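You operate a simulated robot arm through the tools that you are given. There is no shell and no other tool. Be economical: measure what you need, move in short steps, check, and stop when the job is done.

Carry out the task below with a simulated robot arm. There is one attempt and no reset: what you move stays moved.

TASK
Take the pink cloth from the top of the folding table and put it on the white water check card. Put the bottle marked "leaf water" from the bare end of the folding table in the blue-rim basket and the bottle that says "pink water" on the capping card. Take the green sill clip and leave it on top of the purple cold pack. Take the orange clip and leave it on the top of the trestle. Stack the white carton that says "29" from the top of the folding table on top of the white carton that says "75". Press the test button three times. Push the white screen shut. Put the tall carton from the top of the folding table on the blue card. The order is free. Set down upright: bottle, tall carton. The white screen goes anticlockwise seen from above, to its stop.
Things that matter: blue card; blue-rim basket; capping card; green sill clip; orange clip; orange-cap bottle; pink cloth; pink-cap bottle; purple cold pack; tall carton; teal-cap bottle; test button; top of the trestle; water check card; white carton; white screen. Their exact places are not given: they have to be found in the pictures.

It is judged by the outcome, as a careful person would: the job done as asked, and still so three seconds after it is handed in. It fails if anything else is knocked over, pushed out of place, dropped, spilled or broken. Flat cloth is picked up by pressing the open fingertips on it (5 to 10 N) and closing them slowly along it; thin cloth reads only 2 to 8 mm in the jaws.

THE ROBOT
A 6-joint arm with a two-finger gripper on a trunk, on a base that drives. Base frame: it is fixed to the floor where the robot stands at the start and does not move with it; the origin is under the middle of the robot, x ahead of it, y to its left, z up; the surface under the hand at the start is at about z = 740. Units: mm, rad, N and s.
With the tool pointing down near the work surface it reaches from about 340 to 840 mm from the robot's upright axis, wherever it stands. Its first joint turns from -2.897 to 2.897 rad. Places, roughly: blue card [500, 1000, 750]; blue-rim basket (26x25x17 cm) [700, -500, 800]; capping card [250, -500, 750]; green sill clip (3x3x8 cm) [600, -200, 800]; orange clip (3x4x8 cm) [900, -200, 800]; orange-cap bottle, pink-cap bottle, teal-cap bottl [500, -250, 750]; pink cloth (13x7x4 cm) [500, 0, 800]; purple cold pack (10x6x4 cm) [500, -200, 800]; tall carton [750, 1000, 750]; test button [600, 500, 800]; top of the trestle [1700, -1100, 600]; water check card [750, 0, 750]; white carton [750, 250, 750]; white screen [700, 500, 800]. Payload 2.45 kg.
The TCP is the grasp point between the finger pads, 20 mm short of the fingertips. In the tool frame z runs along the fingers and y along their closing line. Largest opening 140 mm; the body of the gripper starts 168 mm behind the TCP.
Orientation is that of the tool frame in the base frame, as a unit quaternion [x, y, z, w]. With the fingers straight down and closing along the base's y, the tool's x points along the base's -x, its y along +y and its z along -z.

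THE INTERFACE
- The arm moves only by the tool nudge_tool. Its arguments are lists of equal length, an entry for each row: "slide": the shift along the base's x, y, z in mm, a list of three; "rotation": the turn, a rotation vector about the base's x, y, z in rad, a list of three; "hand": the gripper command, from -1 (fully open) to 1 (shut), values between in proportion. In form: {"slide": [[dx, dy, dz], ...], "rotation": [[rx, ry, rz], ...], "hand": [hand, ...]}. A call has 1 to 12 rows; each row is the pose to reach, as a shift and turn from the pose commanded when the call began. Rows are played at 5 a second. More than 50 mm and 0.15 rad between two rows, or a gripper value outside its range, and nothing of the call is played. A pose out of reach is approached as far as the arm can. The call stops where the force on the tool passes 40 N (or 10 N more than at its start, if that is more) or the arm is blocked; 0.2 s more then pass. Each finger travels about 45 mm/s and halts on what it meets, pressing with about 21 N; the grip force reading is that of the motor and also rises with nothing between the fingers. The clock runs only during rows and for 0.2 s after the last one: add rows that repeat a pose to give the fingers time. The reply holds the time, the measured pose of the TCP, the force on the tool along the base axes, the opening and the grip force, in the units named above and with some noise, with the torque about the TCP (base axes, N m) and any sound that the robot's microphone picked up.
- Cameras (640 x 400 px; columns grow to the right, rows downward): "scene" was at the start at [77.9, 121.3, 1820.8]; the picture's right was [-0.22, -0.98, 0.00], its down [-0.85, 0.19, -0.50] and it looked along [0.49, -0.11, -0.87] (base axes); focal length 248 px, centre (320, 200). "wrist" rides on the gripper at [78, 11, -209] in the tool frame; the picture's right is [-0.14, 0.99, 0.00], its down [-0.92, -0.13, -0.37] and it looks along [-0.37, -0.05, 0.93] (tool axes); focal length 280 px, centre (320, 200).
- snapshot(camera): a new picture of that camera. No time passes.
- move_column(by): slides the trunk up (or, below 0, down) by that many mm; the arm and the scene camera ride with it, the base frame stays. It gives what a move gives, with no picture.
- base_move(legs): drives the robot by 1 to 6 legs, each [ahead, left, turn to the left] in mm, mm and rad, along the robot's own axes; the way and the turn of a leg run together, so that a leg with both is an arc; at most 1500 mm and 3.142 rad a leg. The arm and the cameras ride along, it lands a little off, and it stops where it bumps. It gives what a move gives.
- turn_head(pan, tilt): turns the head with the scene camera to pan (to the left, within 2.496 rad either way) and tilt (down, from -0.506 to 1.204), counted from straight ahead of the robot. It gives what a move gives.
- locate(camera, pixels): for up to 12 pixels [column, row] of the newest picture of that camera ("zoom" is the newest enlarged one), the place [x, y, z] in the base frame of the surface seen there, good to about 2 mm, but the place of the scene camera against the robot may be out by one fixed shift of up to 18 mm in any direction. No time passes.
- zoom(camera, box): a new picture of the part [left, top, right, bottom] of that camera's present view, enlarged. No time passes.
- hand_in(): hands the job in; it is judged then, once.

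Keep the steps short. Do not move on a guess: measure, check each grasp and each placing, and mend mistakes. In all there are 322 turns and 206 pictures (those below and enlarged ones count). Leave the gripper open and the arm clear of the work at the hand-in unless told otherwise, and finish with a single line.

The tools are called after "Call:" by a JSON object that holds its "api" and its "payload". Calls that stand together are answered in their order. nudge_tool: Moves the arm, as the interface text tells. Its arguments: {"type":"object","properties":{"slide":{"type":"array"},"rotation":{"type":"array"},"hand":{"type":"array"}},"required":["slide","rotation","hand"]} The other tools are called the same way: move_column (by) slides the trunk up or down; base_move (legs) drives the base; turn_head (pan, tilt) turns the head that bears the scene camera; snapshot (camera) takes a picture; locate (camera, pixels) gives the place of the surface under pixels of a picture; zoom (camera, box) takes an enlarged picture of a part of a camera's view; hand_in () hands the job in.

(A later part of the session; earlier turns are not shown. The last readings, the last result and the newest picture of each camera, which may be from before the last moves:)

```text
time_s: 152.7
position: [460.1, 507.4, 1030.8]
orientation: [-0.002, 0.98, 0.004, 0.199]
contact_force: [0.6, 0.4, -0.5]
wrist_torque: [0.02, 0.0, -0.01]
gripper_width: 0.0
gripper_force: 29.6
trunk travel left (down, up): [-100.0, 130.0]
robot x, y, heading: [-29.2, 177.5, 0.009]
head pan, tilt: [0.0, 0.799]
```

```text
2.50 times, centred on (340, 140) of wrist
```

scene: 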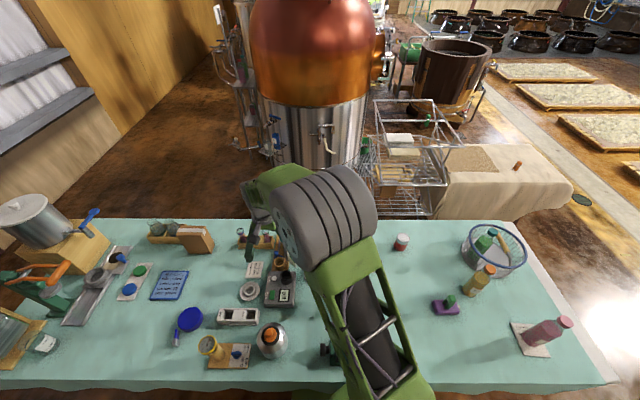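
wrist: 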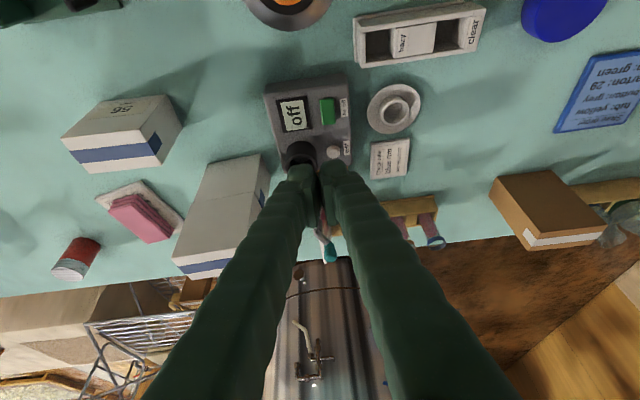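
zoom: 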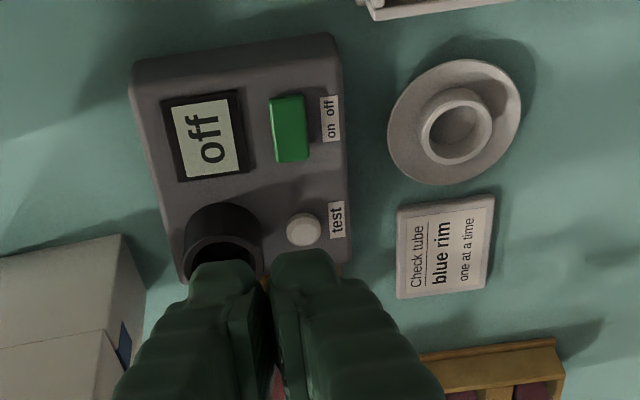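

Call:
{"api": "nudge_tool", "payload": {"slide": [[20, 40, -10], [40, 85, -20], [60, 130, -30], [80, 170, -40]], "rotation": [[0, 0, 0], [0, 0, 0], [0, 0, 0], [0, 0, 0]], "hand": [1, 1, 1, 1]}}

Call:
{"api": "snapshot", "payload": {"camera": "wrist"}}

Call:
{"api": "zoom", "payload": {"camera": "wrist", "box": [80, 100, 280, 260]}}

Call:
{"api": "snapshot", "payload": {"camera": "scene"}}

Call:
{"api": "zoom", "payload": {"camera": "scene", "box": [225, 215, 325, 305]}}

```text
refused: row 2 steps farther than a row can; nothing moved
```

```text
107 pictures are left
```

wrist: 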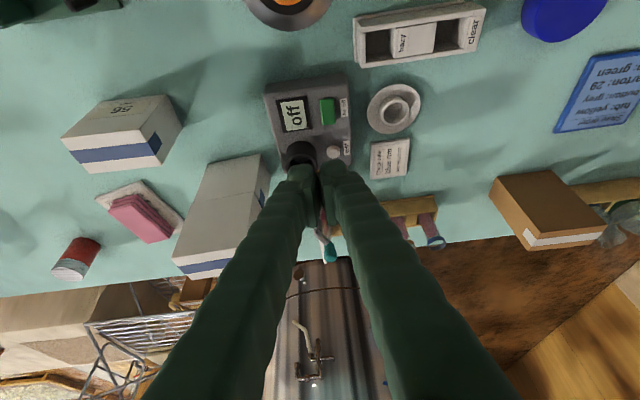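

```text
2.50 times, centred on (180, 180) of wrist
```

zoom: 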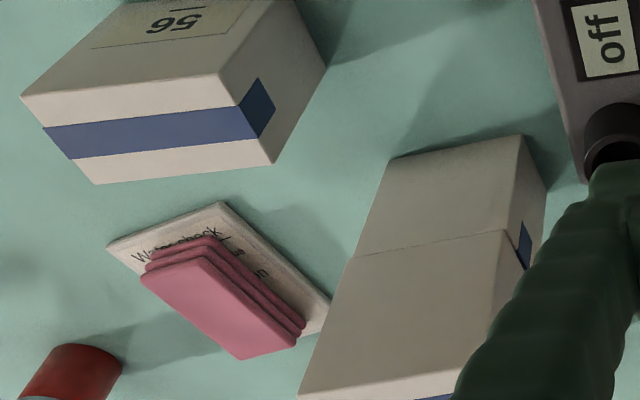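

```text
105 pictures are left
```

scene: 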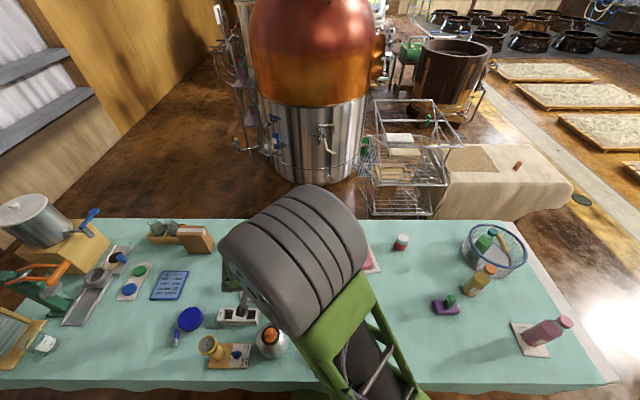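

```text
4.44 times, centred on (275, 260) of scene
```

zoom: 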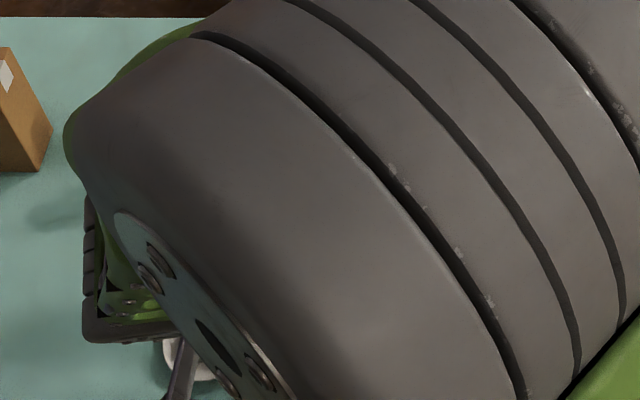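

I'll bring the hand in front of the robot, then drive left ~520 mm for the screen, tall carton and blue card.

Call:
{"api": "nudge_tool", "payload": {"slide": [[0, -45, 5], [0, -90, 10], [0, -135, 15], [0, -180, 20], [0, -225, 25], [0, -270, 30], [0, -310, 30]], "rotation": [[0, 0.06, 0], [0, 0.12, 0], [0, 0.18, 0], [0, 0.24, 0], [0, 0.3, 0], [0, 0.36, 0], [0, 0.4, 0]], "hand": [1, 1, 1, 1, 1, 1, 1]}}

Call:
{"api": "base_move", "payload": {"legs": [[0, 530, 0]]}}

Call:
{"api": "turn_head", "payload": {"pan": -0.2, "tilt": 0.95}}

Call:
{"api": "snapshot", "payload": {"camera": "scene"}}

Call:
{"api": "snapshot", "payload": {"camera": "wrist"}}

```text
time_s: 154.3
position: [457.4, 197.3, 1062.6]
orientation: [-0.001, 1.0, 0.004, -0.001]
contact_force: [0.1, -0.7, -0.6]
wrist_torque: [0.06, -0.01, -0.03]
gripper_width: 0.0
gripper_force: 29.0
trunk travel left (down, up): [-100.0, 130.0]
robot x, y, heading: [-29.6, 175.8, 0.002]
head pan, tilt: [0.0, 0.799]
```

```text
time_s: 159.5
position: [453.1, 730.6, 1063.6]
orientation: [-0.001, 1.0, 0.005, 0.0]
contact_force: [-0.1, 0.9, 0.0]
wrist_torque: [-0.02, -0.01, 0.01]
gripper_width: 0.2
gripper_force: 29.1
trunk travel left (down, up): [-100.0, 130.0]
robot x, y, heading: [-35.9, 707.1, 0.011]
head pan, tilt: [0.0, 0.799]
```

```text
time_s: 160.2
position: [453.1, 730.9, 1062.0]
orientation: [-0.002, 1.0, 0.005, 0.0]
contact_force: [-0.1, 0.0, 0.4]
wrist_torque: [0.02, 0.0, 0.0]
gripper_width: 0.0
gripper_force: 29.1
trunk travel left (down, up): [-100.0, 130.0]
robot x, y, heading: [-33.7, 707.3, 0.008]
head pan, tilt: [-0.201, 0.949]
```

```text
103 pictures are left
```

scene: 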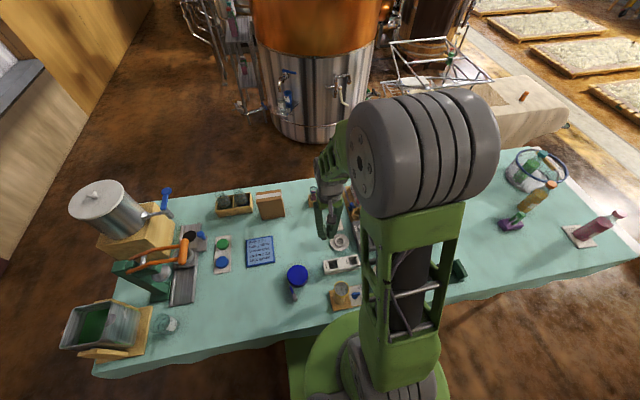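

```text
102 pictures are left
```

wrist: 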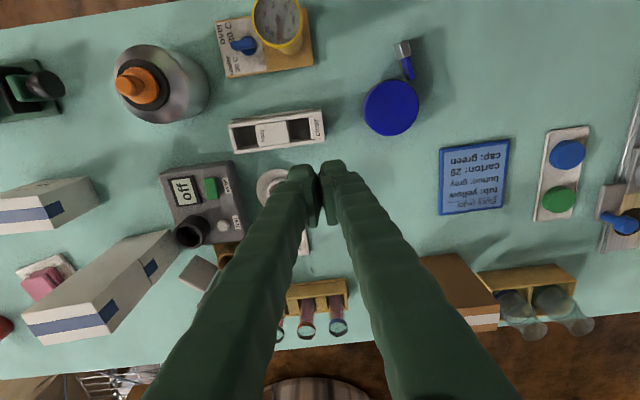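

Turn the hand −90° to see the screen from its +y side, fingers open for an unobstructed middle view.

Call:
{"api": "nudge_tool", "payload": {"slide": [[25, -5, 0], [50, -10, 0], [75, -15, 0], [100, -20, 0], [125, -25, 0], [150, -30, 0], [175, -35, -5], [200, -40, -10], [225, -45, -15], [250, -50, -20], [275, -55, -25], [290, -60, -30]], "rotation": [[0, 0, -0.131], [0, 0, -0.262], [0, 0, -0.393], [0, 0, -0.524], [0, 0, -0.655], [0, 0, -0.786], [0, 0, -0.917], [0, 0, -1.048], [0, 0, -1.179], [0, 0, -1.31], [0, 0, -1.44], [0, 0, -1.571]], "hand": [-1, -1, -1, -1, -1, -1, -1, -1, -1, -1, -1, -1]}}

Call:
{"api": "snapshot", "payload": {"camera": "wrist"}}

Call:
{"api": "zoom", "payload": {"camera": "wrist", "box": [200, 120, 440, 300]}}

```text
time_s: 162.8
position: [743.1, 670.7, 1033.9]
orientation: [0.707, 0.707, 0.003, 0.003]
contact_force: [0.1, -0.2, 0.3]
wrist_torque: [-0.02, -0.01, 0.0]
gripper_width: 140.1
gripper_force: 0.1
trunk travel left (down, up): [-100.0, 130.0]
robot x, y, heading: [-33.5, 709.6, 0.007]
head pan, tilt: [-0.201, 0.949]
```

```text
101 pictures are left
```

wrist: 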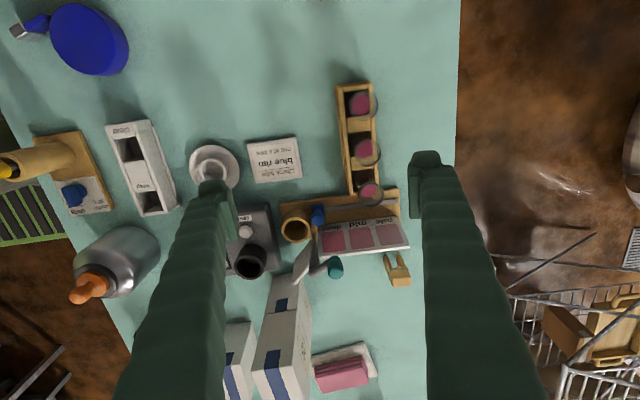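

```text
2.22 times, centred on (320, 210) of wrist
```

zoom: 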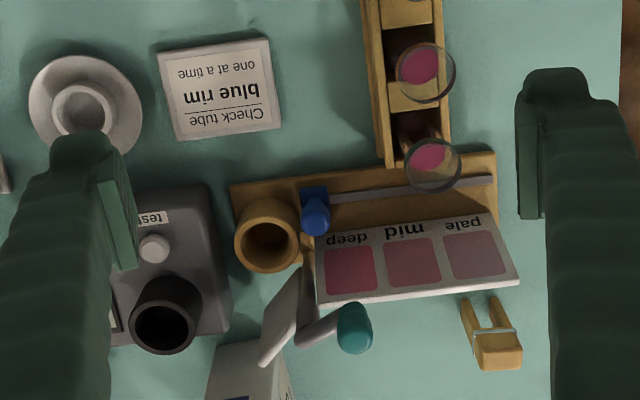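

Call:
{"api": "locate", "payload": {"camera": "zoom", "pixels": [[355, 320], [355, 345], [320, 330], [305, 300], [305, 270], [295, 275], [265, 360], [280, 320], [265, 235], [315, 215], [318, 300], [515, 285]]}}

Call:
{"api": "zoom", "payload": {"camera": "wrist", "box": [270, 190, 370, 300]}}

```text
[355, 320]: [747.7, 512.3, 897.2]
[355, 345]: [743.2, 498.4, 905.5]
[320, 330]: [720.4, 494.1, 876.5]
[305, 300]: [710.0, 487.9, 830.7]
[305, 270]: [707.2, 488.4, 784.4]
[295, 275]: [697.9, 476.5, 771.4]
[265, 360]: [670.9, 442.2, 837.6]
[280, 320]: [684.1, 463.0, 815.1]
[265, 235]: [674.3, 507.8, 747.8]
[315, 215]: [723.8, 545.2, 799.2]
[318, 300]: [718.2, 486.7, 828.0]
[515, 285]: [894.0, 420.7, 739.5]
```

```text
3.64 times, centred on (320, 245) of wrist
```

zoom: 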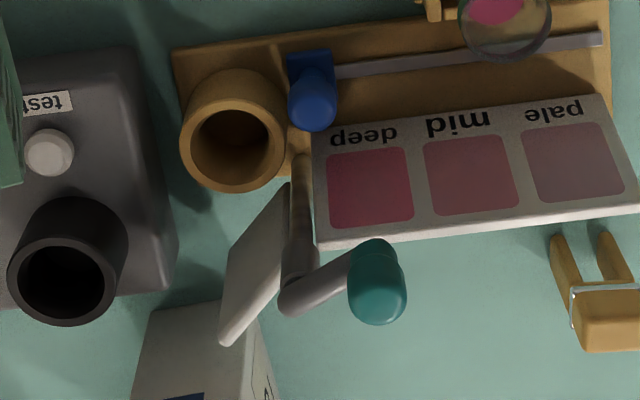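

Now clear: the colour chart panel is fixed; the white screen is the small white plate on a post at (709,488), with a teal-ended lever at (745,505,900). Anticlockwise means pushing the teal lever toward +y. Close fingers and move to its −y side.

Call:
{"api": "nudge_tool", "payload": {"slide": [[4, -40, -15], [8, -80, -30], [12, -120, -45], [16, -160, -60], [21, -207, -70], [21, -207, -100], [21, -207, -130], [21, -207, -130]], "rotation": [[0, 0, 0], [0, 0, 0], [0, 0, 0], [0, 0, 0], [0, 0, 0], [0, 0, 0], [0, 0, 0], [0, 0, 0]], "hand": [0, 0.5, 1, 1, 1, 1, 1, 1]}}

Call:
{"api": "snapshot", "payload": {"camera": "wrist"}}

```text
time_s: 164.6
position: [764.3, 463.3, 903.4]
orientation: [0.706, 0.708, 0.003, 0.003]
contact_force: [0.2, -0.8, -0.1]
wrist_torque: [-0.01, -0.01, 0.02]
gripper_width: 0.0
gripper_force: 13.6
trunk travel left (down, up): [-100.0, 130.0]
robot x, y, heading: [-31.9, 713.4, 0.011]
head pan, tilt: [-0.201, 0.949]
```

```text
98 pictures are left
```

wrist: 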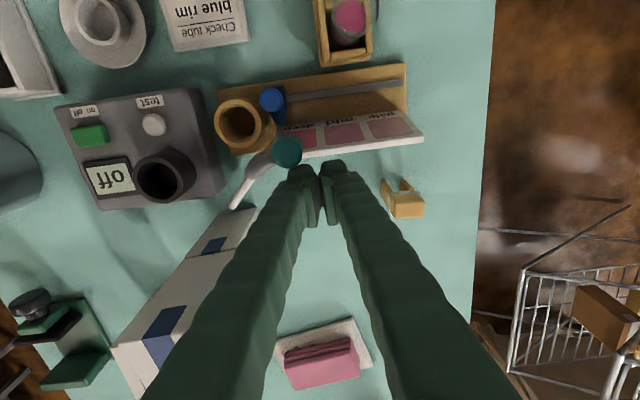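

Call:
{"api": "nudge_tool", "payload": {"slide": [[-6, 7, 0], [-6, 15, 0], [-5, 23, 0], [-6, 32, 0], [-8, 40, 0]], "rotation": [[0, 0, 0], [0, 0, 0], [0, 0, 0], [0, 0, 0], [0, 0, 0]], "hand": [1, 1, 1, 1, 1]}}

Call:
{"api": "snapshot", "payload": {"camera": "wrist"}}

```text
time_s: 165.8
position: [758.0, 497.5, 902.8]
orientation: [0.708, 0.707, 0.003, 0.006]
contact_force: [11.0, -24.5, -6.8]
wrist_torque: [-0.04, -0.16, 0.46]
gripper_width: 0.1
gripper_force: 21.2
trunk travel left (down, up): [-100.0, 130.0]
robot x, y, heading: [-35.7, 707.5, 0.008]
head pan, tilt: [-0.201, 0.949]
```

```text
97 pictures are left
```

wrist: 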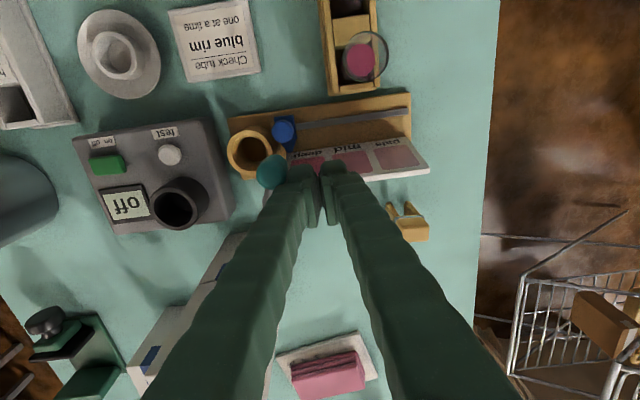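

Force rose to 24 N. Back off and look at where the lever/plate are now.

Call:
{"api": "nudge_tool", "payload": {"slide": [[5, -10, 0], [10, -30, 0], [20, -60, 30], [20, -60, 70], [20, -20, 110], [10, 20, 130], [0, 60, 130], [-10, 100, 130], [-15, 140, 130], [-15, 165, 130]], "rotation": [[0, 0, 0], [0, 0, 0], [0, 0, 0], [0, 0, 0], [0, 0, 0], [0, 0, 0], [0, 0, 0], [0, 0, 0], [0, 0, 0], [0, 0, 0]], "hand": [1, 1, 1, 1, 1, 1, 0, -0.5, -1, -1]}}

Call:
{"api": "snapshot", "payload": {"camera": "wrist"}}

Call:
{"api": "zoom", "payload": {"camera": "wrist", "box": [250, 170, 410, 300]}}

```text
refused: row 5 steps farther than a row can; nothing moved
```

```text
96 pictures are left
```

wrist: 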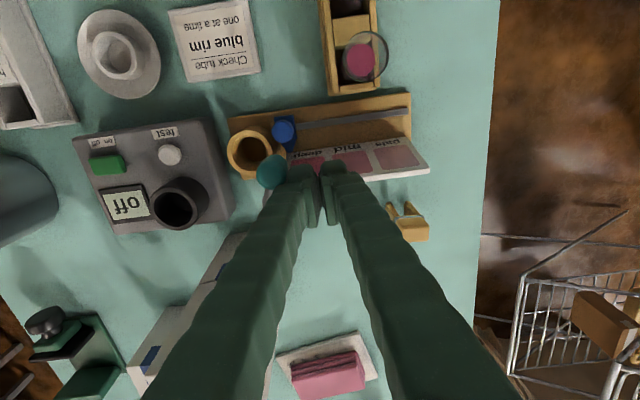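

```text
3.08 times, centred on (330, 235) of wrist
```

zoom: 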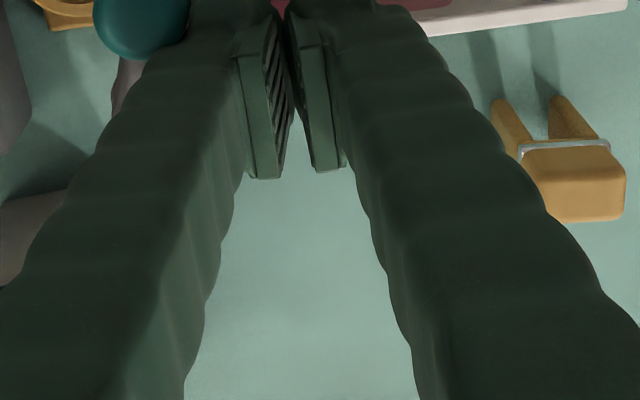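

Call:
{"api": "nudge_tool", "payload": {"slide": [[5, -10, 0], [10, -30, 0], [20, -50, 20], [20, -50, 60], [20, -30, 100], [15, 5, 125], [5, 45, 130], [-5, 90, 130], [-15, 135, 130], [-15, 165, 130]], "rotation": [[0, 0, 0], [0, 0, 0], [0, 0, 0], [0, 0, 0], [0, 0, 0], [0, 0, 0], [0, 0, 0], [0, 0, 0], [0, 0, 0], [0, 0, 0]], "hand": [1, 1, 1, 1, 1, 1, 0, -0.5, -1, -1]}}

Call:
{"api": "snapshot", "payload": {"camera": "wrist"}}

Call:
{"api": "zoom", "payload": {"camera": "wrist", "box": [250, 160, 410, 290]}}

```text
time_s: 168.0
position: [741.8, 672.6, 1030.6]
orientation: [0.707, 0.708, 0.003, 0.003]
contact_force: [-0.1, -0.3, -0.4]
wrist_torque: [0.01, 0.01, 0.01]
gripper_width: 85.3
gripper_force: 0.1
trunk travel left (down, up): [-100.0, 130.0]
robot x, y, heading: [-33.4, 708.3, 0.008]
head pan, tilt: [-0.201, 0.949]
```

```text
94 pictures are left
```

wrist: 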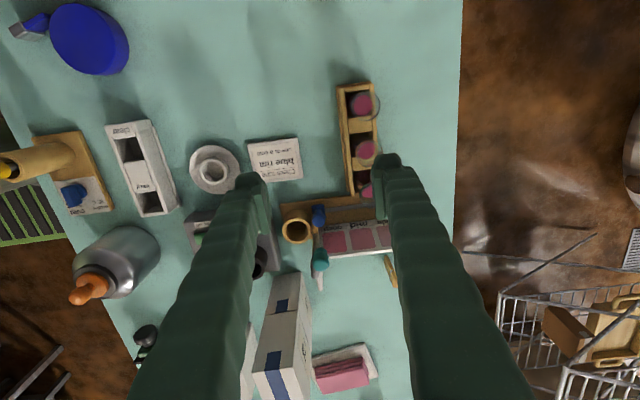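

```text
3.08 times, centred on (330, 225) of wrist
```

zoom: 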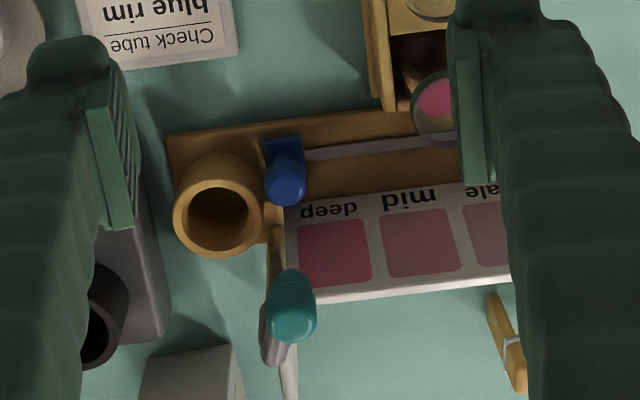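

Call:
{"api": "locate", "payload": {"camera": "zoom", "pixels": [[290, 290], [290, 320], [275, 345], [287, 380], [265, 320], [215, 215], [285, 190], [325, 297], [278, 245], [290, 395]]}}

```text
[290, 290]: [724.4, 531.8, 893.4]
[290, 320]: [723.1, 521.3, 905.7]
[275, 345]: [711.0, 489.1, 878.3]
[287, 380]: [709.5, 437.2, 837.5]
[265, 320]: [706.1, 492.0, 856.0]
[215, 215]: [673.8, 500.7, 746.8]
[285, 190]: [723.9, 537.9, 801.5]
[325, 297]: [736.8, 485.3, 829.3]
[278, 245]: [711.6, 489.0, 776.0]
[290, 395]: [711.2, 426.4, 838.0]
```

The lever turned from 25° to ~68°, plate now points −y. My last push was largely radial there, so I'll push again from its +x side, following the arc.

Call:
{"api": "nudge_tool", "payload": {"slide": [[6, -40, 0], [12, -80, 0], [18, -120, -10], [24, -164, -30], [24, -164, -70], [24, -164, -110], [24, -164, -127], [24, -164, -127]], "rotation": [[0, 0, 0], [0, 0, 0], [0, 0, 0], [0, 0, 0], [0, 0, 0], [0, 0, 0], [0, 0, 0], [0, 0, 0]], "hand": [0.5, 1, 1, 1, 1, 1, 1, 1]}}

Call:
{"api": "nudge_tool", "payload": {"slide": [[-8, 3, 0], [-16, 7, 0], [-20, 11, 0], [-23, 15, 0]], "rotation": [[0, 0, 0], [0, 0, 0], [0, 0, 0], [0, 0, 0]], "hand": [1, 1, 1, 1]}}

Call:
{"api": "snapshot", "payload": {"camera": "wrist"}}

```text
time_s: 169.8
position: [764.0, 505.4, 905.4]
orientation: [0.706, 0.708, 0.002, 0.003]
contact_force: [-0.2, 0.3, 0.3]
wrist_torque: [-0.02, -0.04, 0.0]
gripper_width: 0.1
gripper_force: 20.7
trunk travel left (down, up): [-100.0, 130.0]
robot x, y, heading: [-35.1, 707.4, 0.009]
head pan, tilt: [-0.201, 0.949]
```

```text
time_s: 170.4
position: [760.5, 507.9, 911.4]
orientation: [0.706, 0.708, 0.009, 0.014]
contact_force: [11.2, -1.6, 1.3]
wrist_torque: [-0.03, -0.07, -0.09]
gripper_width: 0.2
gripper_force: 21.3
trunk travel left (down, up): [-100.0, 130.0]
robot x, y, heading: [-32.3, 707.5, 0.003]
head pan, tilt: [-0.201, 0.949]
stopped in row 3: the force on the tool passed its limit at 45 N (the readings are from after the stop); the commanded pose is now the measured one
```

```text
92 pictures are left
```

wrist: 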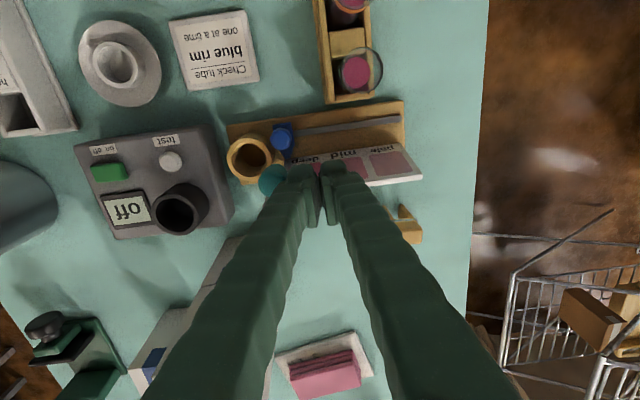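

Call:
{"api": "nudge_tool", "payload": {"slide": [[10, 0, 0], [15, 0, 30], [15, 0, 70], [15, 10, 110], [10, 50, 120], [0, 95, 120], [-10, 140, 120], [-18, 164, 120]], "rotation": [[0, 0, 0], [0, 0, 0], [0, 0, 0], [0, 0, 0], [0, 0, 0], [0, 0, 0], [0, 0, 0], [0, 0, 0]], "hand": [1, 1, 1, 0.5, 0, -0.5, -1, -1]}}

Call:
{"api": "snapshot", "payload": {"camera": "wrist"}}

Call:
{"api": "zoom", "payload": {"camera": "wrist", "box": [250, 170, 410, 300]}}

Call:
{"api": "locate", "payload": {"camera": "zoom", "pixels": [[290, 290], [290, 320], [275, 345], [287, 380], [215, 215], [285, 190], [325, 297]]}}

```text
time_s: 172.2
position: [739.8, 670.4, 1029.4]
orientation: [0.707, 0.707, 0.007, 0.013]
contact_force: [-0.2, 0.3, -0.2]
wrist_torque: [-0.04, 0.03, 0.01]
gripper_width: 101.6
gripper_force: 0.1
trunk travel left (down, up): [-100.0, 130.0]
robot x, y, heading: [-32.7, 707.3, 0.01]
head pan, tilt: [-0.201, 0.949]
```

```text
91 pictures are left
```

wrist: 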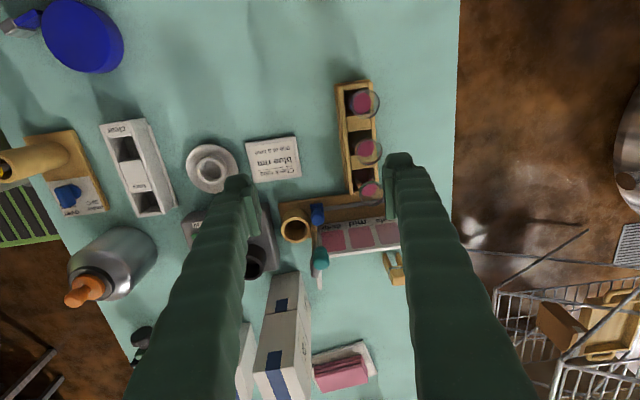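

```text
3.08 times, centred on (330, 235) of wrist
```

zoom: 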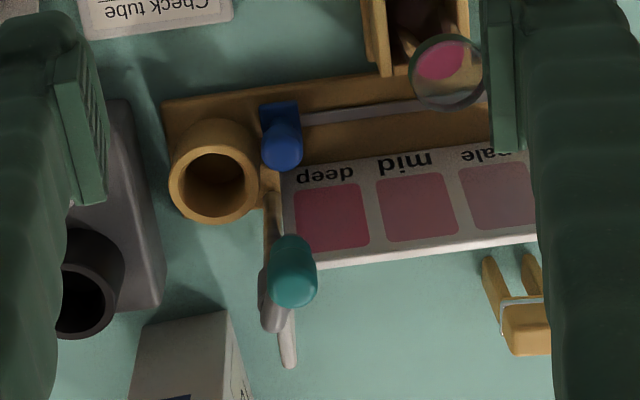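

```text
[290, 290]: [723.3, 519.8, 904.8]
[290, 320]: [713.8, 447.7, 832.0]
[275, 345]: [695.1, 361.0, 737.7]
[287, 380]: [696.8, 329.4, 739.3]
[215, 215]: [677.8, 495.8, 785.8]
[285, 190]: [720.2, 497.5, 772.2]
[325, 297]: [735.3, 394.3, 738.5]
```

The lever did not move further under a firm push – seems to be its stop. I'll confirm on the plate itself: descend on its −x side at (685,440) and push gently +x.

Call:
{"api": "nudge_tool", "payload": {"slide": [[-8, -45, -5], [-16, -90, -5], [-24, -135, -5], [-34, -180, -5], [-44, -210, -5], [-55, -230, -5], [-55, -230, -50], [-55, -230, -95], [-55, -230, -140], [-55, -230, -185], [-55, -230, -197]], "rotation": [[0, 0, 0], [0, 0, 0], [0, 0, 0], [0, 0, 0], [0, 0, 0], [0, 0, 0], [0, 0, 0], [0, 0, 0], [0, 0, 0], [0, 0, 0], [0, 0, 0]], "hand": [0, 0.5, 1, 1, 1, 1, 1, 1, 1, 1, 1]}}

Call:
{"api": "snapshot", "payload": {"camera": "wrist"}}

```text
time_s: 174.5
position: [684.9, 442.2, 848.1]
orientation: [0.706, 0.709, 0.008, 0.011]
contact_force: [-4.8, 1.4, 8.3]
wrist_torque: [0.19, -0.13, 0.11]
gripper_width: 0.0
gripper_force: 20.6
trunk travel left (down, up): [-100.0, 130.0]
robot x, y, heading: [-37.2, 708.4, 0.01]
head pan, tilt: [-0.201, 0.949]
stopped in row 11: the force on the tool passed its limit at 80 N (the readings are from after the stop); the commanded pose is now the measured one
```

```text
89 pictures are left
```

wrist: 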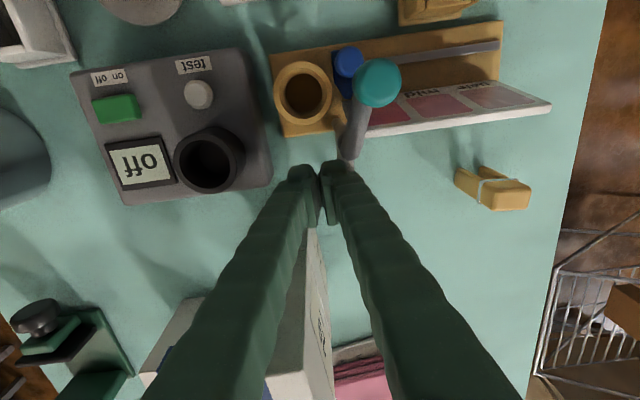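

I touched something at z≈828. Raise straight up and inspect.

Call:
{"api": "nudge_tool", "payload": {"slide": [[0, 0, 40], [0, 0, 80], [0, 0, 120], [0, 0, 160]], "rotation": [[0, 0, 0], [0, 0, 0], [0, 0, 0], [0, 0, 0]], "hand": [1, 1, 1, 1]}}

Call:
{"api": "nudge_tool", "payload": {"slide": [[0, 40, 0], [0, 80, 0], [0, 120, 0], [0, 160, 0]], "rotation": [[0, 0, 0], [0, 0, 0], [0, 0, 0], [0, 0, 0]], "hand": [0.5, 0, -0.5, -1]}}

Call:
{"api": "snapshot", "payload": {"camera": "wrist"}}

Call:
{"api": "zoom", "payload": {"camera": "wrist", "box": [230, 120, 430, 280]}}

```text
time_s: 175.5
position: [684.5, 441.7, 1007.1]
orientation: [0.706, 0.708, 0.007, 0.011]
contact_force: [-0.3, 0.0, 0.2]
wrist_torque: [0.02, -0.02, 0.04]
gripper_width: 0.0
gripper_force: 21.0
trunk travel left (down, up): [-100.0, 130.0]
robot x, y, heading: [-34.5, 708.6, 0.007]
head pan, tilt: [-0.201, 0.949]
```

```text
time_s: 176.5
position: [682.9, 604.8, 1008.4]
orientation: [0.705, 0.709, 0.007, 0.012]
contact_force: [-0.2, 1.0, -0.3]
wrist_torque: [-0.01, -0.01, -0.02]
gripper_width: 83.6
gripper_force: 0.1
trunk travel left (down, up): [-100.0, 130.0]
robot x, y, heading: [-36.5, 707.2, 0.011]
head pan, tilt: [-0.201, 0.949]
```

```text
88 pictures are left
```

wrist: 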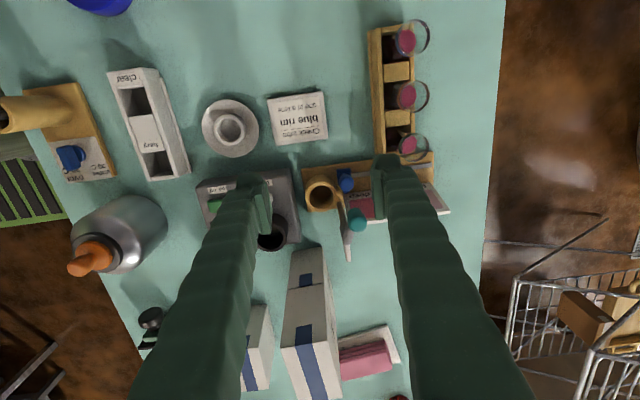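

```text
2.50 times, centred on (330, 200) of wrist
```

zoom: 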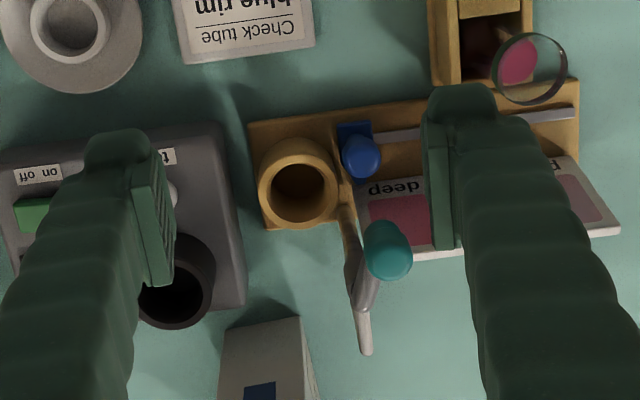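

Call:
{"api": "locate", "payload": {"camera": "zoom", "pixels": [[388, 245], [366, 350], [360, 320], [350, 290], [352, 255], [360, 300], [300, 200], [360, 165], [355, 270], [395, 230]]}}

Call:
{"api": "zoom", "payload": {"camera": "wrist", "box": [310, 175, 390, 275]}}

```text
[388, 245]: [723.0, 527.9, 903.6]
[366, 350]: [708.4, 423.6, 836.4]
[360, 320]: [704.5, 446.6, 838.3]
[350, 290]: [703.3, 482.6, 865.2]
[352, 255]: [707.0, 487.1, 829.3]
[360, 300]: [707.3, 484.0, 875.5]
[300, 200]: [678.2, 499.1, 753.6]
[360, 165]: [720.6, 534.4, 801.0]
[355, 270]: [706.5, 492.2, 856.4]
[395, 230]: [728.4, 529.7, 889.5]
```

```text
4.00 times, centred on (350, 225) of wrist
```

zoom: 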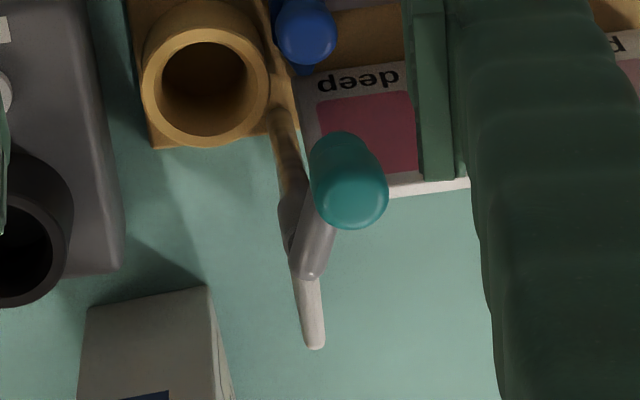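

Call:
{"api": "locate", "payload": {"camera": "wrist", "pixels": [[292, 255], [320, 252], [285, 320], [332, 310], [310, 360], [300, 398], [341, 390], [300, 290]]}}

Call:
{"api": "zoom", "payload": {"camera": "wrist", "box": [240, 230, 420, 400]}}

```text
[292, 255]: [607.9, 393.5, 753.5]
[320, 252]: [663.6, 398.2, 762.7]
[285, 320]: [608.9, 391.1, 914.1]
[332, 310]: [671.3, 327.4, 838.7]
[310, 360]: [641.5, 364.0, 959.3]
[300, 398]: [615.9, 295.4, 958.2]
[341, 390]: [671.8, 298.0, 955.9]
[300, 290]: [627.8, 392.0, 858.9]
```

```text
2.35 times, centred on (330, 315) of wrist
```

zoom: 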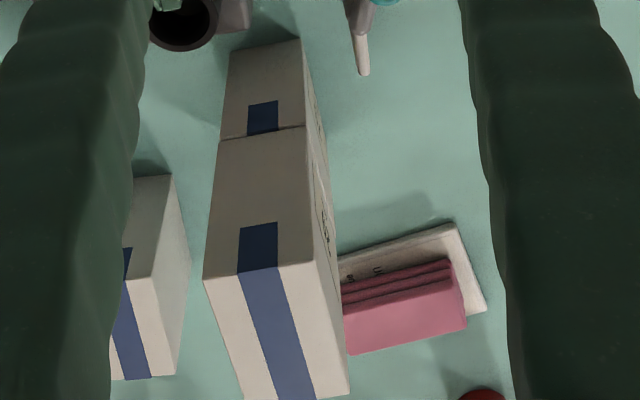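

Call:
{"api": "zoom", "payload": {"camera": "wrist", "box": [312, 250, 352, 400]}}

```text
2.67 times, centred on (332, 325) of wrist
```

zoom: 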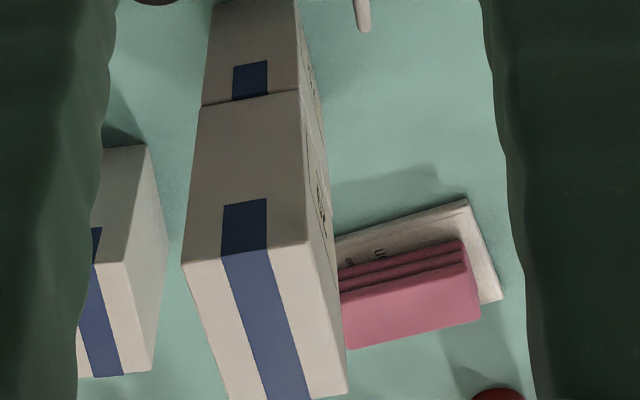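

The stack and board are undisturbed. One last gentle push on the lever to be sure it sits at its stop.

Call:
{"api": "nudge_tool", "payload": {"slide": [[28, -32, 0], [56, -64, 0], [83, -97, 0], [83, -97, -45], [83, -97, -90], [83, -97, -103], [83, -97, -103]], "rotation": [[0, 0, 0], [0, 0, 0], [0, 0, 0], [0, 0, 0], [0, 0, 0], [0, 0, 0], [0, 0, 0]], "hand": [0, 0.5, 1, 1, 1, 1, 1]}}

Call:
{"api": "nudge_tool", "payload": {"slide": [[-5, 3, 0], [-8, 5, 0], [-10, 7, 0], [-12, 8, 0]], "rotation": [[0, 0, 0], [0, 0, 0], [0, 0, 0], [0, 0, 0]], "hand": [1, 1, 1, 1]}}

Call:
{"api": "snapshot", "payload": {"camera": "wrist"}}

```text
time_s: 178.1
position: [765.7, 502.7, 902.2]
orientation: [0.706, 0.709, 0.007, 0.011]
contact_force: [0.4, 1.2, 0.7]
wrist_torque: [0.0, -0.02, 0.04]
gripper_width: 0.0
gripper_force: 20.9
trunk travel left (down, up): [-100.0, 130.0]
robot x, y, heading: [-32.9, 708.6, 0.004]
head pan, tilt: [-0.201, 0.949]
```

```text
time_s: 179.1
position: [760.0, 511.3, 904.2]
orientation: [0.707, 0.707, 0.009, 0.014]
contact_force: [29.7, -16.9, 0.1]
wrist_torque: [0.03, 0.06, 0.18]
gripper_width: 0.0
gripper_force: 20.7
trunk travel left (down, up): [-100.0, 130.0]
robot x, y, heading: [-31.2, 703.2, 0.01]
head pan, tilt: [-0.201, 0.949]
```

```text
83 pictures are left
```

wrist: 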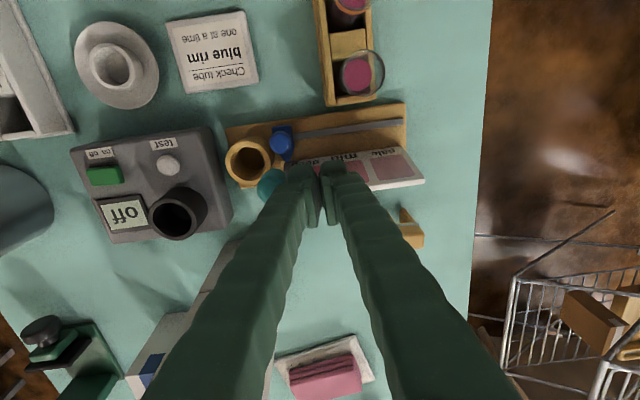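

34 N firm resistance tangentially with no motion: it's at its stop. Retreat and go look at the tall carton and the blue card.

Call:
{"api": "nudge_tool", "payload": {"slide": [[10, -4, 0], [15, -4, 30], [15, -4, 75], [15, 10, 115], [5, 50, 125], [-15, 90, 125], [-40, 125, 125], [-70, 160, 125], [-100, 195, 125], [-130, 230, 125], [-150, 270, 125]], "rotation": [[0, 0, 0], [0, 0, 0], [0, 0, 0], [0, 0, 0.13], [0, 0, 0.27], [0, 0, 0.41], [0, 0, 0.55], [0, 0, 0.69], [0, 0, 0.83], [0, 0, 0.97], [0, 0, 1.1]], "hand": [1, 1, 1, 1, 1, 1, 1, 0, -1, -1, -1]}}

Call:
{"api": "nudge_tool", "payload": {"slide": [[-20, 35, 0], [-40, 70, 0], [-55, 105, 0], [-70, 130, 0], [-70, 130, 0]], "rotation": [[0, 0, 0.13], [0, 0, 0.26], [0, 0, 0.38], [0, 0, 0.47], [0, 0, 0.47]], "hand": [-1, -1, -1, -1, -1]}}

Call:
{"api": "snapshot", "payload": {"camera": "wrist"}}

Call:
{"api": "snapshot", "payload": {"camera": "scene"}}

```text
time_s: 181.5
position: [603.8, 783.9, 1026.9]
orientation: [0.23, 0.973, 0.011, 0.006]
contact_force: [0.5, 0.3, 0.5]
wrist_torque: [-0.03, -0.02, 0.01]
gripper_width: 86.7
gripper_force: 0.0
trunk travel left (down, up): [-100.0, 130.0]
robot x, y, heading: [-33.4, 706.5, 0.012]
head pan, tilt: [-0.201, 0.949]
```

```text
time_s: 182.7
position: [534.4, 913.4, 1028.1]
orientation: [-0.001, 1.0, 0.013, 0.003]
contact_force: [-0.1, -0.4, -1.1]
wrist_torque: [0.01, -0.04, 0.02]
gripper_width: 140.0
gripper_force: 0.2
trunk travel left (down, up): [-100.0, 130.0]
robot x, y, heading: [-35.9, 708.4, 0.003]
head pan, tilt: [-0.201, 0.949]
```

```text
82 pictures are left
```

wrist: 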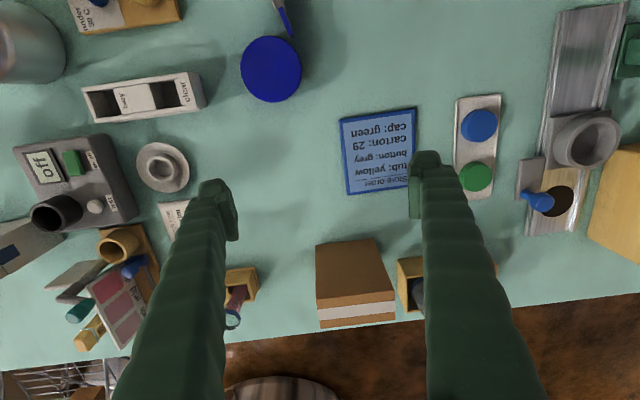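

```text
81 pictures are left
```

scene: 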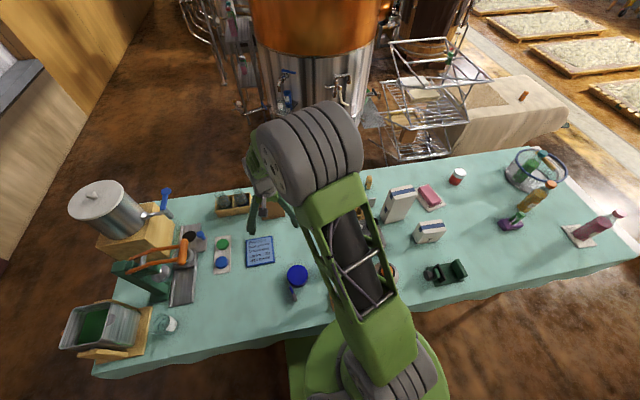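

Call:
{"api": "zoom", "payload": {"camera": "wrist", "box": [30, 210, 190, 360]}}

Call:
{"api": "locate", "payload": {"camera": "wrist", "pixels": [[80, 310], [60, 298], [75, 270], [105, 270], [318, 250], [380, 243], [318, 303], [395, 292], [320, 325], [395, 314], [378, 150], [365, 115]]}}

```text
2.67 times, centred on (110, 285) of wrist
```

zoom: 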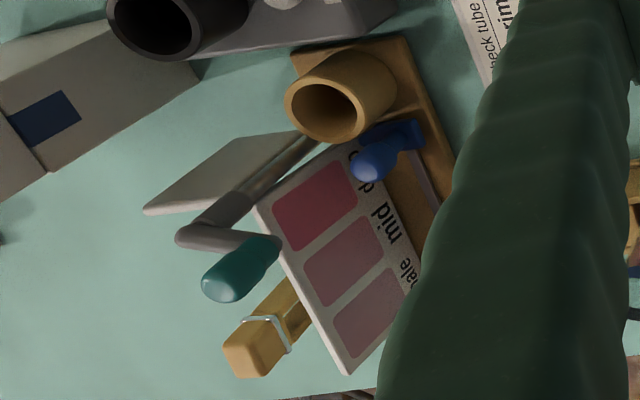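

```text
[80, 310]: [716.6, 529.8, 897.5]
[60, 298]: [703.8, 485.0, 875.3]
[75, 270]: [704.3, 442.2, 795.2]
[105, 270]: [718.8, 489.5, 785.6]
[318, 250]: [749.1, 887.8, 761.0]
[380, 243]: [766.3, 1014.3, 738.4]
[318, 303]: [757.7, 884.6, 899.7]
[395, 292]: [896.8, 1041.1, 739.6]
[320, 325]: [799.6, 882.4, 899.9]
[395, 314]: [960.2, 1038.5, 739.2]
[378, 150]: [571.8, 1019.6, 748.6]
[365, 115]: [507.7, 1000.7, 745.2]
```

Call:
{"api": "locate", "payload": {"camera": "wrist", "pixels": [[388, 296], [391, 313], [376, 246], [321, 252], [321, 322], [342, 121], [412, 109], [348, 192], [408, 183], [355, 312], [405, 268], [345, 280]]}}

Call:
{"api": "zoom", "payload": {"camera": "wrist", "box": [290, 90, 450, 340]}}

```text
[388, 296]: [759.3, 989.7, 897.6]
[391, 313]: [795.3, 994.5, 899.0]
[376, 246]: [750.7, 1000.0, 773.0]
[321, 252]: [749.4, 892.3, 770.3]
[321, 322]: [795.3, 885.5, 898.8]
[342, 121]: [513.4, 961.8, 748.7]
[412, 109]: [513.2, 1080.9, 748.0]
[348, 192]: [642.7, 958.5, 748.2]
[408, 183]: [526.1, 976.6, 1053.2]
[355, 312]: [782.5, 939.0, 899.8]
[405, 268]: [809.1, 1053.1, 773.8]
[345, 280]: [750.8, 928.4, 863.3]
```

```text
1.60 times, centred on (370, 215) of wrist
```

zoom: 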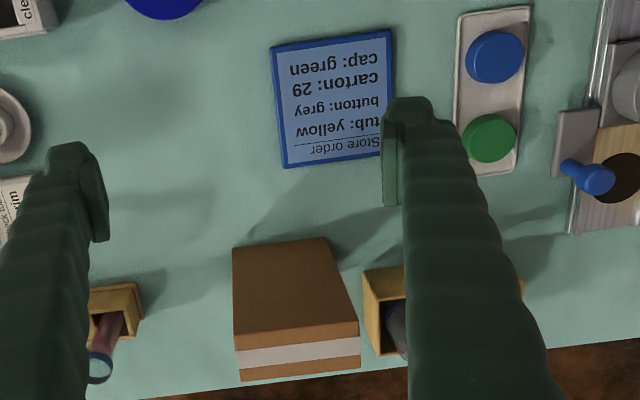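

Screen still at its stop. Tall carton: x 750–808, y 884–998, top z 900; blue card centre ≈(578,1020). The flask rack is close on its left, so I'll grip across x. First rotate the hand +90° and shift the base left ~200.

Call:
{"api": "nudge_tool", "payload": {"slide": [[0, -15, 5], [0, -30, 10], [0, -45, 15], [0, -60, 20], [0, -75, 20], [0, -90, 20], [0, -105, 20], [0, -120, 20], [0, -135, 20], [0, -145, 20], [0, -150, 20], [0, -150, 20]], "rotation": [[0, 0, 0.131], [0, 0, 0.262], [0, 0, 0.393], [0, 0, 0.524], [0, 0, 0.655], [0, 0, 0.786], [0, 0, 0.917], [0, 0, 1.048], [0, 0, 1.179], [0, 0, 1.31], [0, 0, 1.44], [0, 0, 1.571]], "hand": [-1, -1, -1, -1, -1, -1, -1, -1, -1, -1, -1, -1]}}

Call:
{"api": "base_move", "payload": {"legs": [[0, 210, 0]]}}

Call:
{"api": "snapshot", "payload": {"camera": "wrist"}}

```text
time_s: 185.3
position: [536.6, 762.0, 1047.7]
orientation: [0.709, -0.705, -0.011, 0.008]
contact_force: [0.4, -0.2, 0.8]
wrist_torque: [0.01, 0.03, -0.01]
gripper_width: 140.0
gripper_force: 0.1
trunk travel left (down, up): [-100.0, 130.0]
robot x, y, heading: [-35.2, 708.9, 0.006]
head pan, tilt: [-0.201, 0.949]
```

```text
time_s: 187.8
position: [533.9, 972.0, 1047.5]
orientation: [0.708, -0.706, -0.011, 0.007]
contact_force: [-0.3, -0.7, 0.2]
wrist_torque: [-0.01, 0.0, 0.02]
gripper_width: 139.9
gripper_force: 0.0
trunk travel left (down, up): [-100.0, 130.0]
robot x, y, heading: [-33.4, 916.9, 0.004]
head pan, tilt: [-0.201, 0.949]
```

```text
78 pictures are left
```

wrist: 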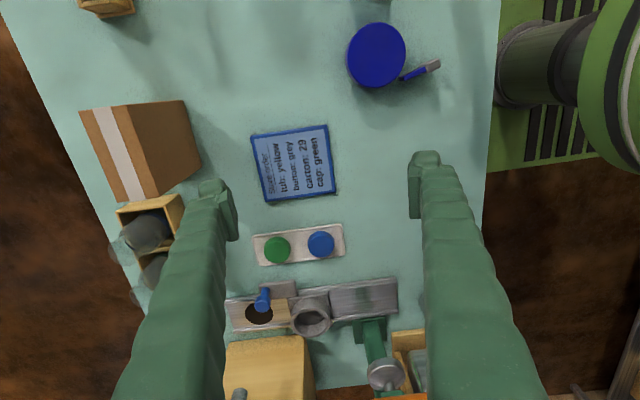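

Call:
{"api": "locate", "payload": {"camera": "wrist", "pixels": [[86, 115], [128, 108], [125, 198], [148, 190], [110, 150], [185, 105], [198, 160], [140, 150], [256, 140], [326, 128], [334, 190], [267, 200]]}}

```text
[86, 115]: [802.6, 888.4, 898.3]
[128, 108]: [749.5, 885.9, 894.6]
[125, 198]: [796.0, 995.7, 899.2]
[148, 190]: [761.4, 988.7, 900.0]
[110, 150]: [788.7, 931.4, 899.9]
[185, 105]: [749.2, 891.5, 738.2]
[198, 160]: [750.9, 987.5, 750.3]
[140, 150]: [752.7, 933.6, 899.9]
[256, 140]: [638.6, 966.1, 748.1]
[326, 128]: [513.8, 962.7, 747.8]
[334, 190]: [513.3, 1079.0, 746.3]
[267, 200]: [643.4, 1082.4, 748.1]
```

Carton centre (778,941); card centre (578,1022). Move above the carton, correct the slight tilt, and descend.

Call:
{"api": "nudge_tool", "payload": {"slide": [[45, -5, 0], [90, -11, 0], [135, -17, 0], [180, -23, 0], [220, -28, 0], [245, -31, 0], [245, -31, -40], [245, -31, -85], [245, -31, -85]], "rotation": [[-0.001, -0.005, 0], [-0.002, -0.01, 0], [-0.003, -0.015, 0], [-0.004, -0.02, 0], [-0.006, -0.025, 0], [-0.006, -0.025, 0], [-0.006, -0.025, 0], [-0.006, -0.025, 0], [-0.006, -0.025, 0]], "hand": [-1, -1, -1, -1, -1, -1, -1, -1, -1]}}

Call:
{"api": "snapshot", "payload": {"camera": "wrist"}}

```text
time_s: 189.8
position: [777.0, 939.1, 964.0]
orientation: [-0.707, 0.707, 0.0, 0.001]
contact_force: [1.1, -0.7, 0.1]
wrist_torque: [0.0, 0.0, 0.03]
gripper_width: 140.4
gripper_force: 0.2
trunk travel left (down, up): [-100.0, 130.0]
robot x, y, heading: [-33.9, 915.7, 0.015]
head pan, tilt: [-0.201, 0.949]
```

```text
77 pictures are left
```

wrist: 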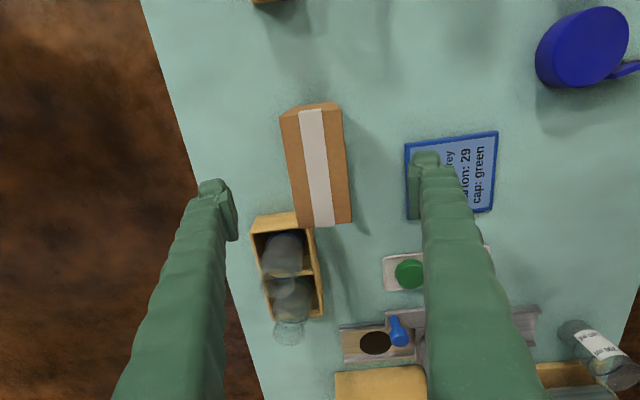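

Call:
{"api": "nudge_tool", "payload": {"slide": [[1, 2, -40], [1, 2, -80], [1, 2, -118], [1, 2, -118]], "rotation": [[0, 0, 0], [0, 0, 0], [0, 0, 0], [0, 0, 0]], "hand": [-1, -1, -1, -1]}}

Call:
{"api": "nudge_tool", "payload": {"slide": [[0, 0, 0], [0, 0, 0], [0, 0, 0], [0, 0, 0], [0, 0, 0], [0, 0, 0]], "rotation": [[0, 0, 0], [0, 0, 0], [0, 0, 0], [0, 0, 0], [0, 0, 0], [0, 0, 0]], "hand": [-0.5, -0.1, 0.1, 0.3, 0.4, 0.4]}}

Call:
{"api": "snapshot", "payload": {"camera": "wrist"}}

```text
time_s: 190.8
position: [781.1, 942.7, 844.0]
orientation: [0.708, -0.707, 0.0, 0.0]
contact_force: [0.6, -0.6, 0.0]
wrist_torque: [0.03, 0.02, -0.02]
gripper_width: 140.2
gripper_force: 0.0
trunk travel left (down, up): [-100.0, 130.0]
robot x, y, heading: [-37.1, 919.0, 0.014]
head pan, tilt: [-0.201, 0.949]
```

```text
time_s: 192.2
position: [780.5, 941.9, 844.7]
orientation: [0.707, -0.707, 0.0, 0.0]
contact_force: [1.5, 0.3, 1.2]
wrist_torque: [-0.02, 0.01, -0.07]
gripper_width: 62.7
gripper_force: 21.1
trunk travel left (down, up): [-100.0, 130.0]
robot x, y, heading: [-34.8, 917.8, 0.01]
head pan, tilt: [-0.201, 0.949]
```

```text
76 pictures are left
```

wrist: 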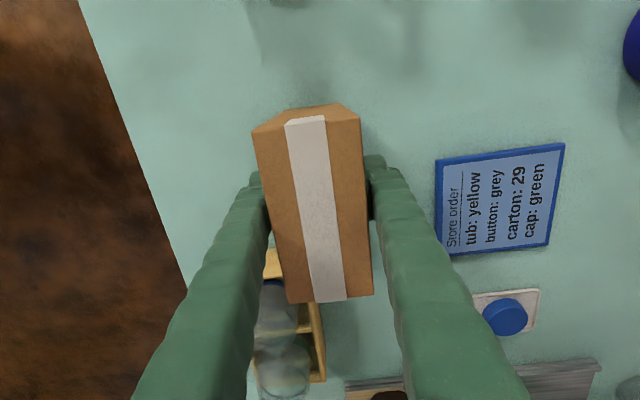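

Held (62.7 mm). Lift, carry to the blue card and turn −90° so the long side runs along the card's longer side.

Call:
{"api": "nudge_tool", "payload": {"slide": [[0, 0, 40], [0, 0, 80], [-30, 0, 90], [-60, 8, 90], [-90, 18, 90], [-115, 28, 90], [-140, 40, 90], [-160, 50, 90], [-175, 60, 90], [-190, 70, 90], [-200, 78, 90], [-203, 80, 90]], "rotation": [[0, 0, 0], [0, 0, 0], [0, 0, -0.13], [0, 0, -0.27], [0, 0, -0.41], [0, 0, -0.55], [0, 0, -0.69], [0, 0, -0.83], [0, 0, -0.97], [0, 0, -1.11], [0, 0, -1.25], [0, 0, -1.39]], "hand": [0.4, 0.4, 0.4, 0.4, 0.4, 0.4, 0.4, 0.4, 0.4, 0.4, 0.4, 0.4]}}

Call:
{"api": "nudge_tool", "payload": {"slide": [[0, 0, 0], [0, 0, 0], [0, 0, 0]], "rotation": [[0, 0, -0.1], [0, 0, -0.18], [0, 0, -0.18]], "hand": [0.4, 0.4, 0.4]}}

Call:
{"api": "snapshot", "payload": {"camera": "wrist"}}

```text
time_s: 194.8
position: [577.1, 1023.4, 934.9]
orientation: [-0.089, 0.996, 0.002, -0.001]
contact_force: [0.6, -0.7, -3.7]
wrist_torque: [-0.02, 0.0, -0.01]
gripper_width: 62.8
gripper_force: 22.0
trunk travel left (down, up): [-100.0, 130.0]
robot x, y, heading: [-35.2, 918.4, 0.011]
head pan, tilt: [-0.201, 0.949]
```

```text
time_s: 195.6
position: [578.1, 1022.5, 935.0]
orientation: [-0.001, 1.0, 0.0, 0.001]
contact_force: [-0.1, 0.2, -1.8]
wrist_torque: [0.0, -0.04, 0.01]
gripper_width: 62.8
gripper_force: 20.7
trunk travel left (down, up): [-100.0, 130.0]
robot x, y, heading: [-30.9, 915.1, 0.009]
head pan, tilt: [-0.201, 0.949]
```

```text
75 pictures are left
```

wrist: 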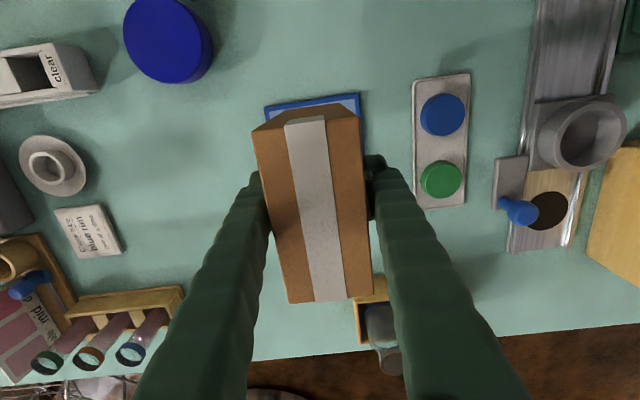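

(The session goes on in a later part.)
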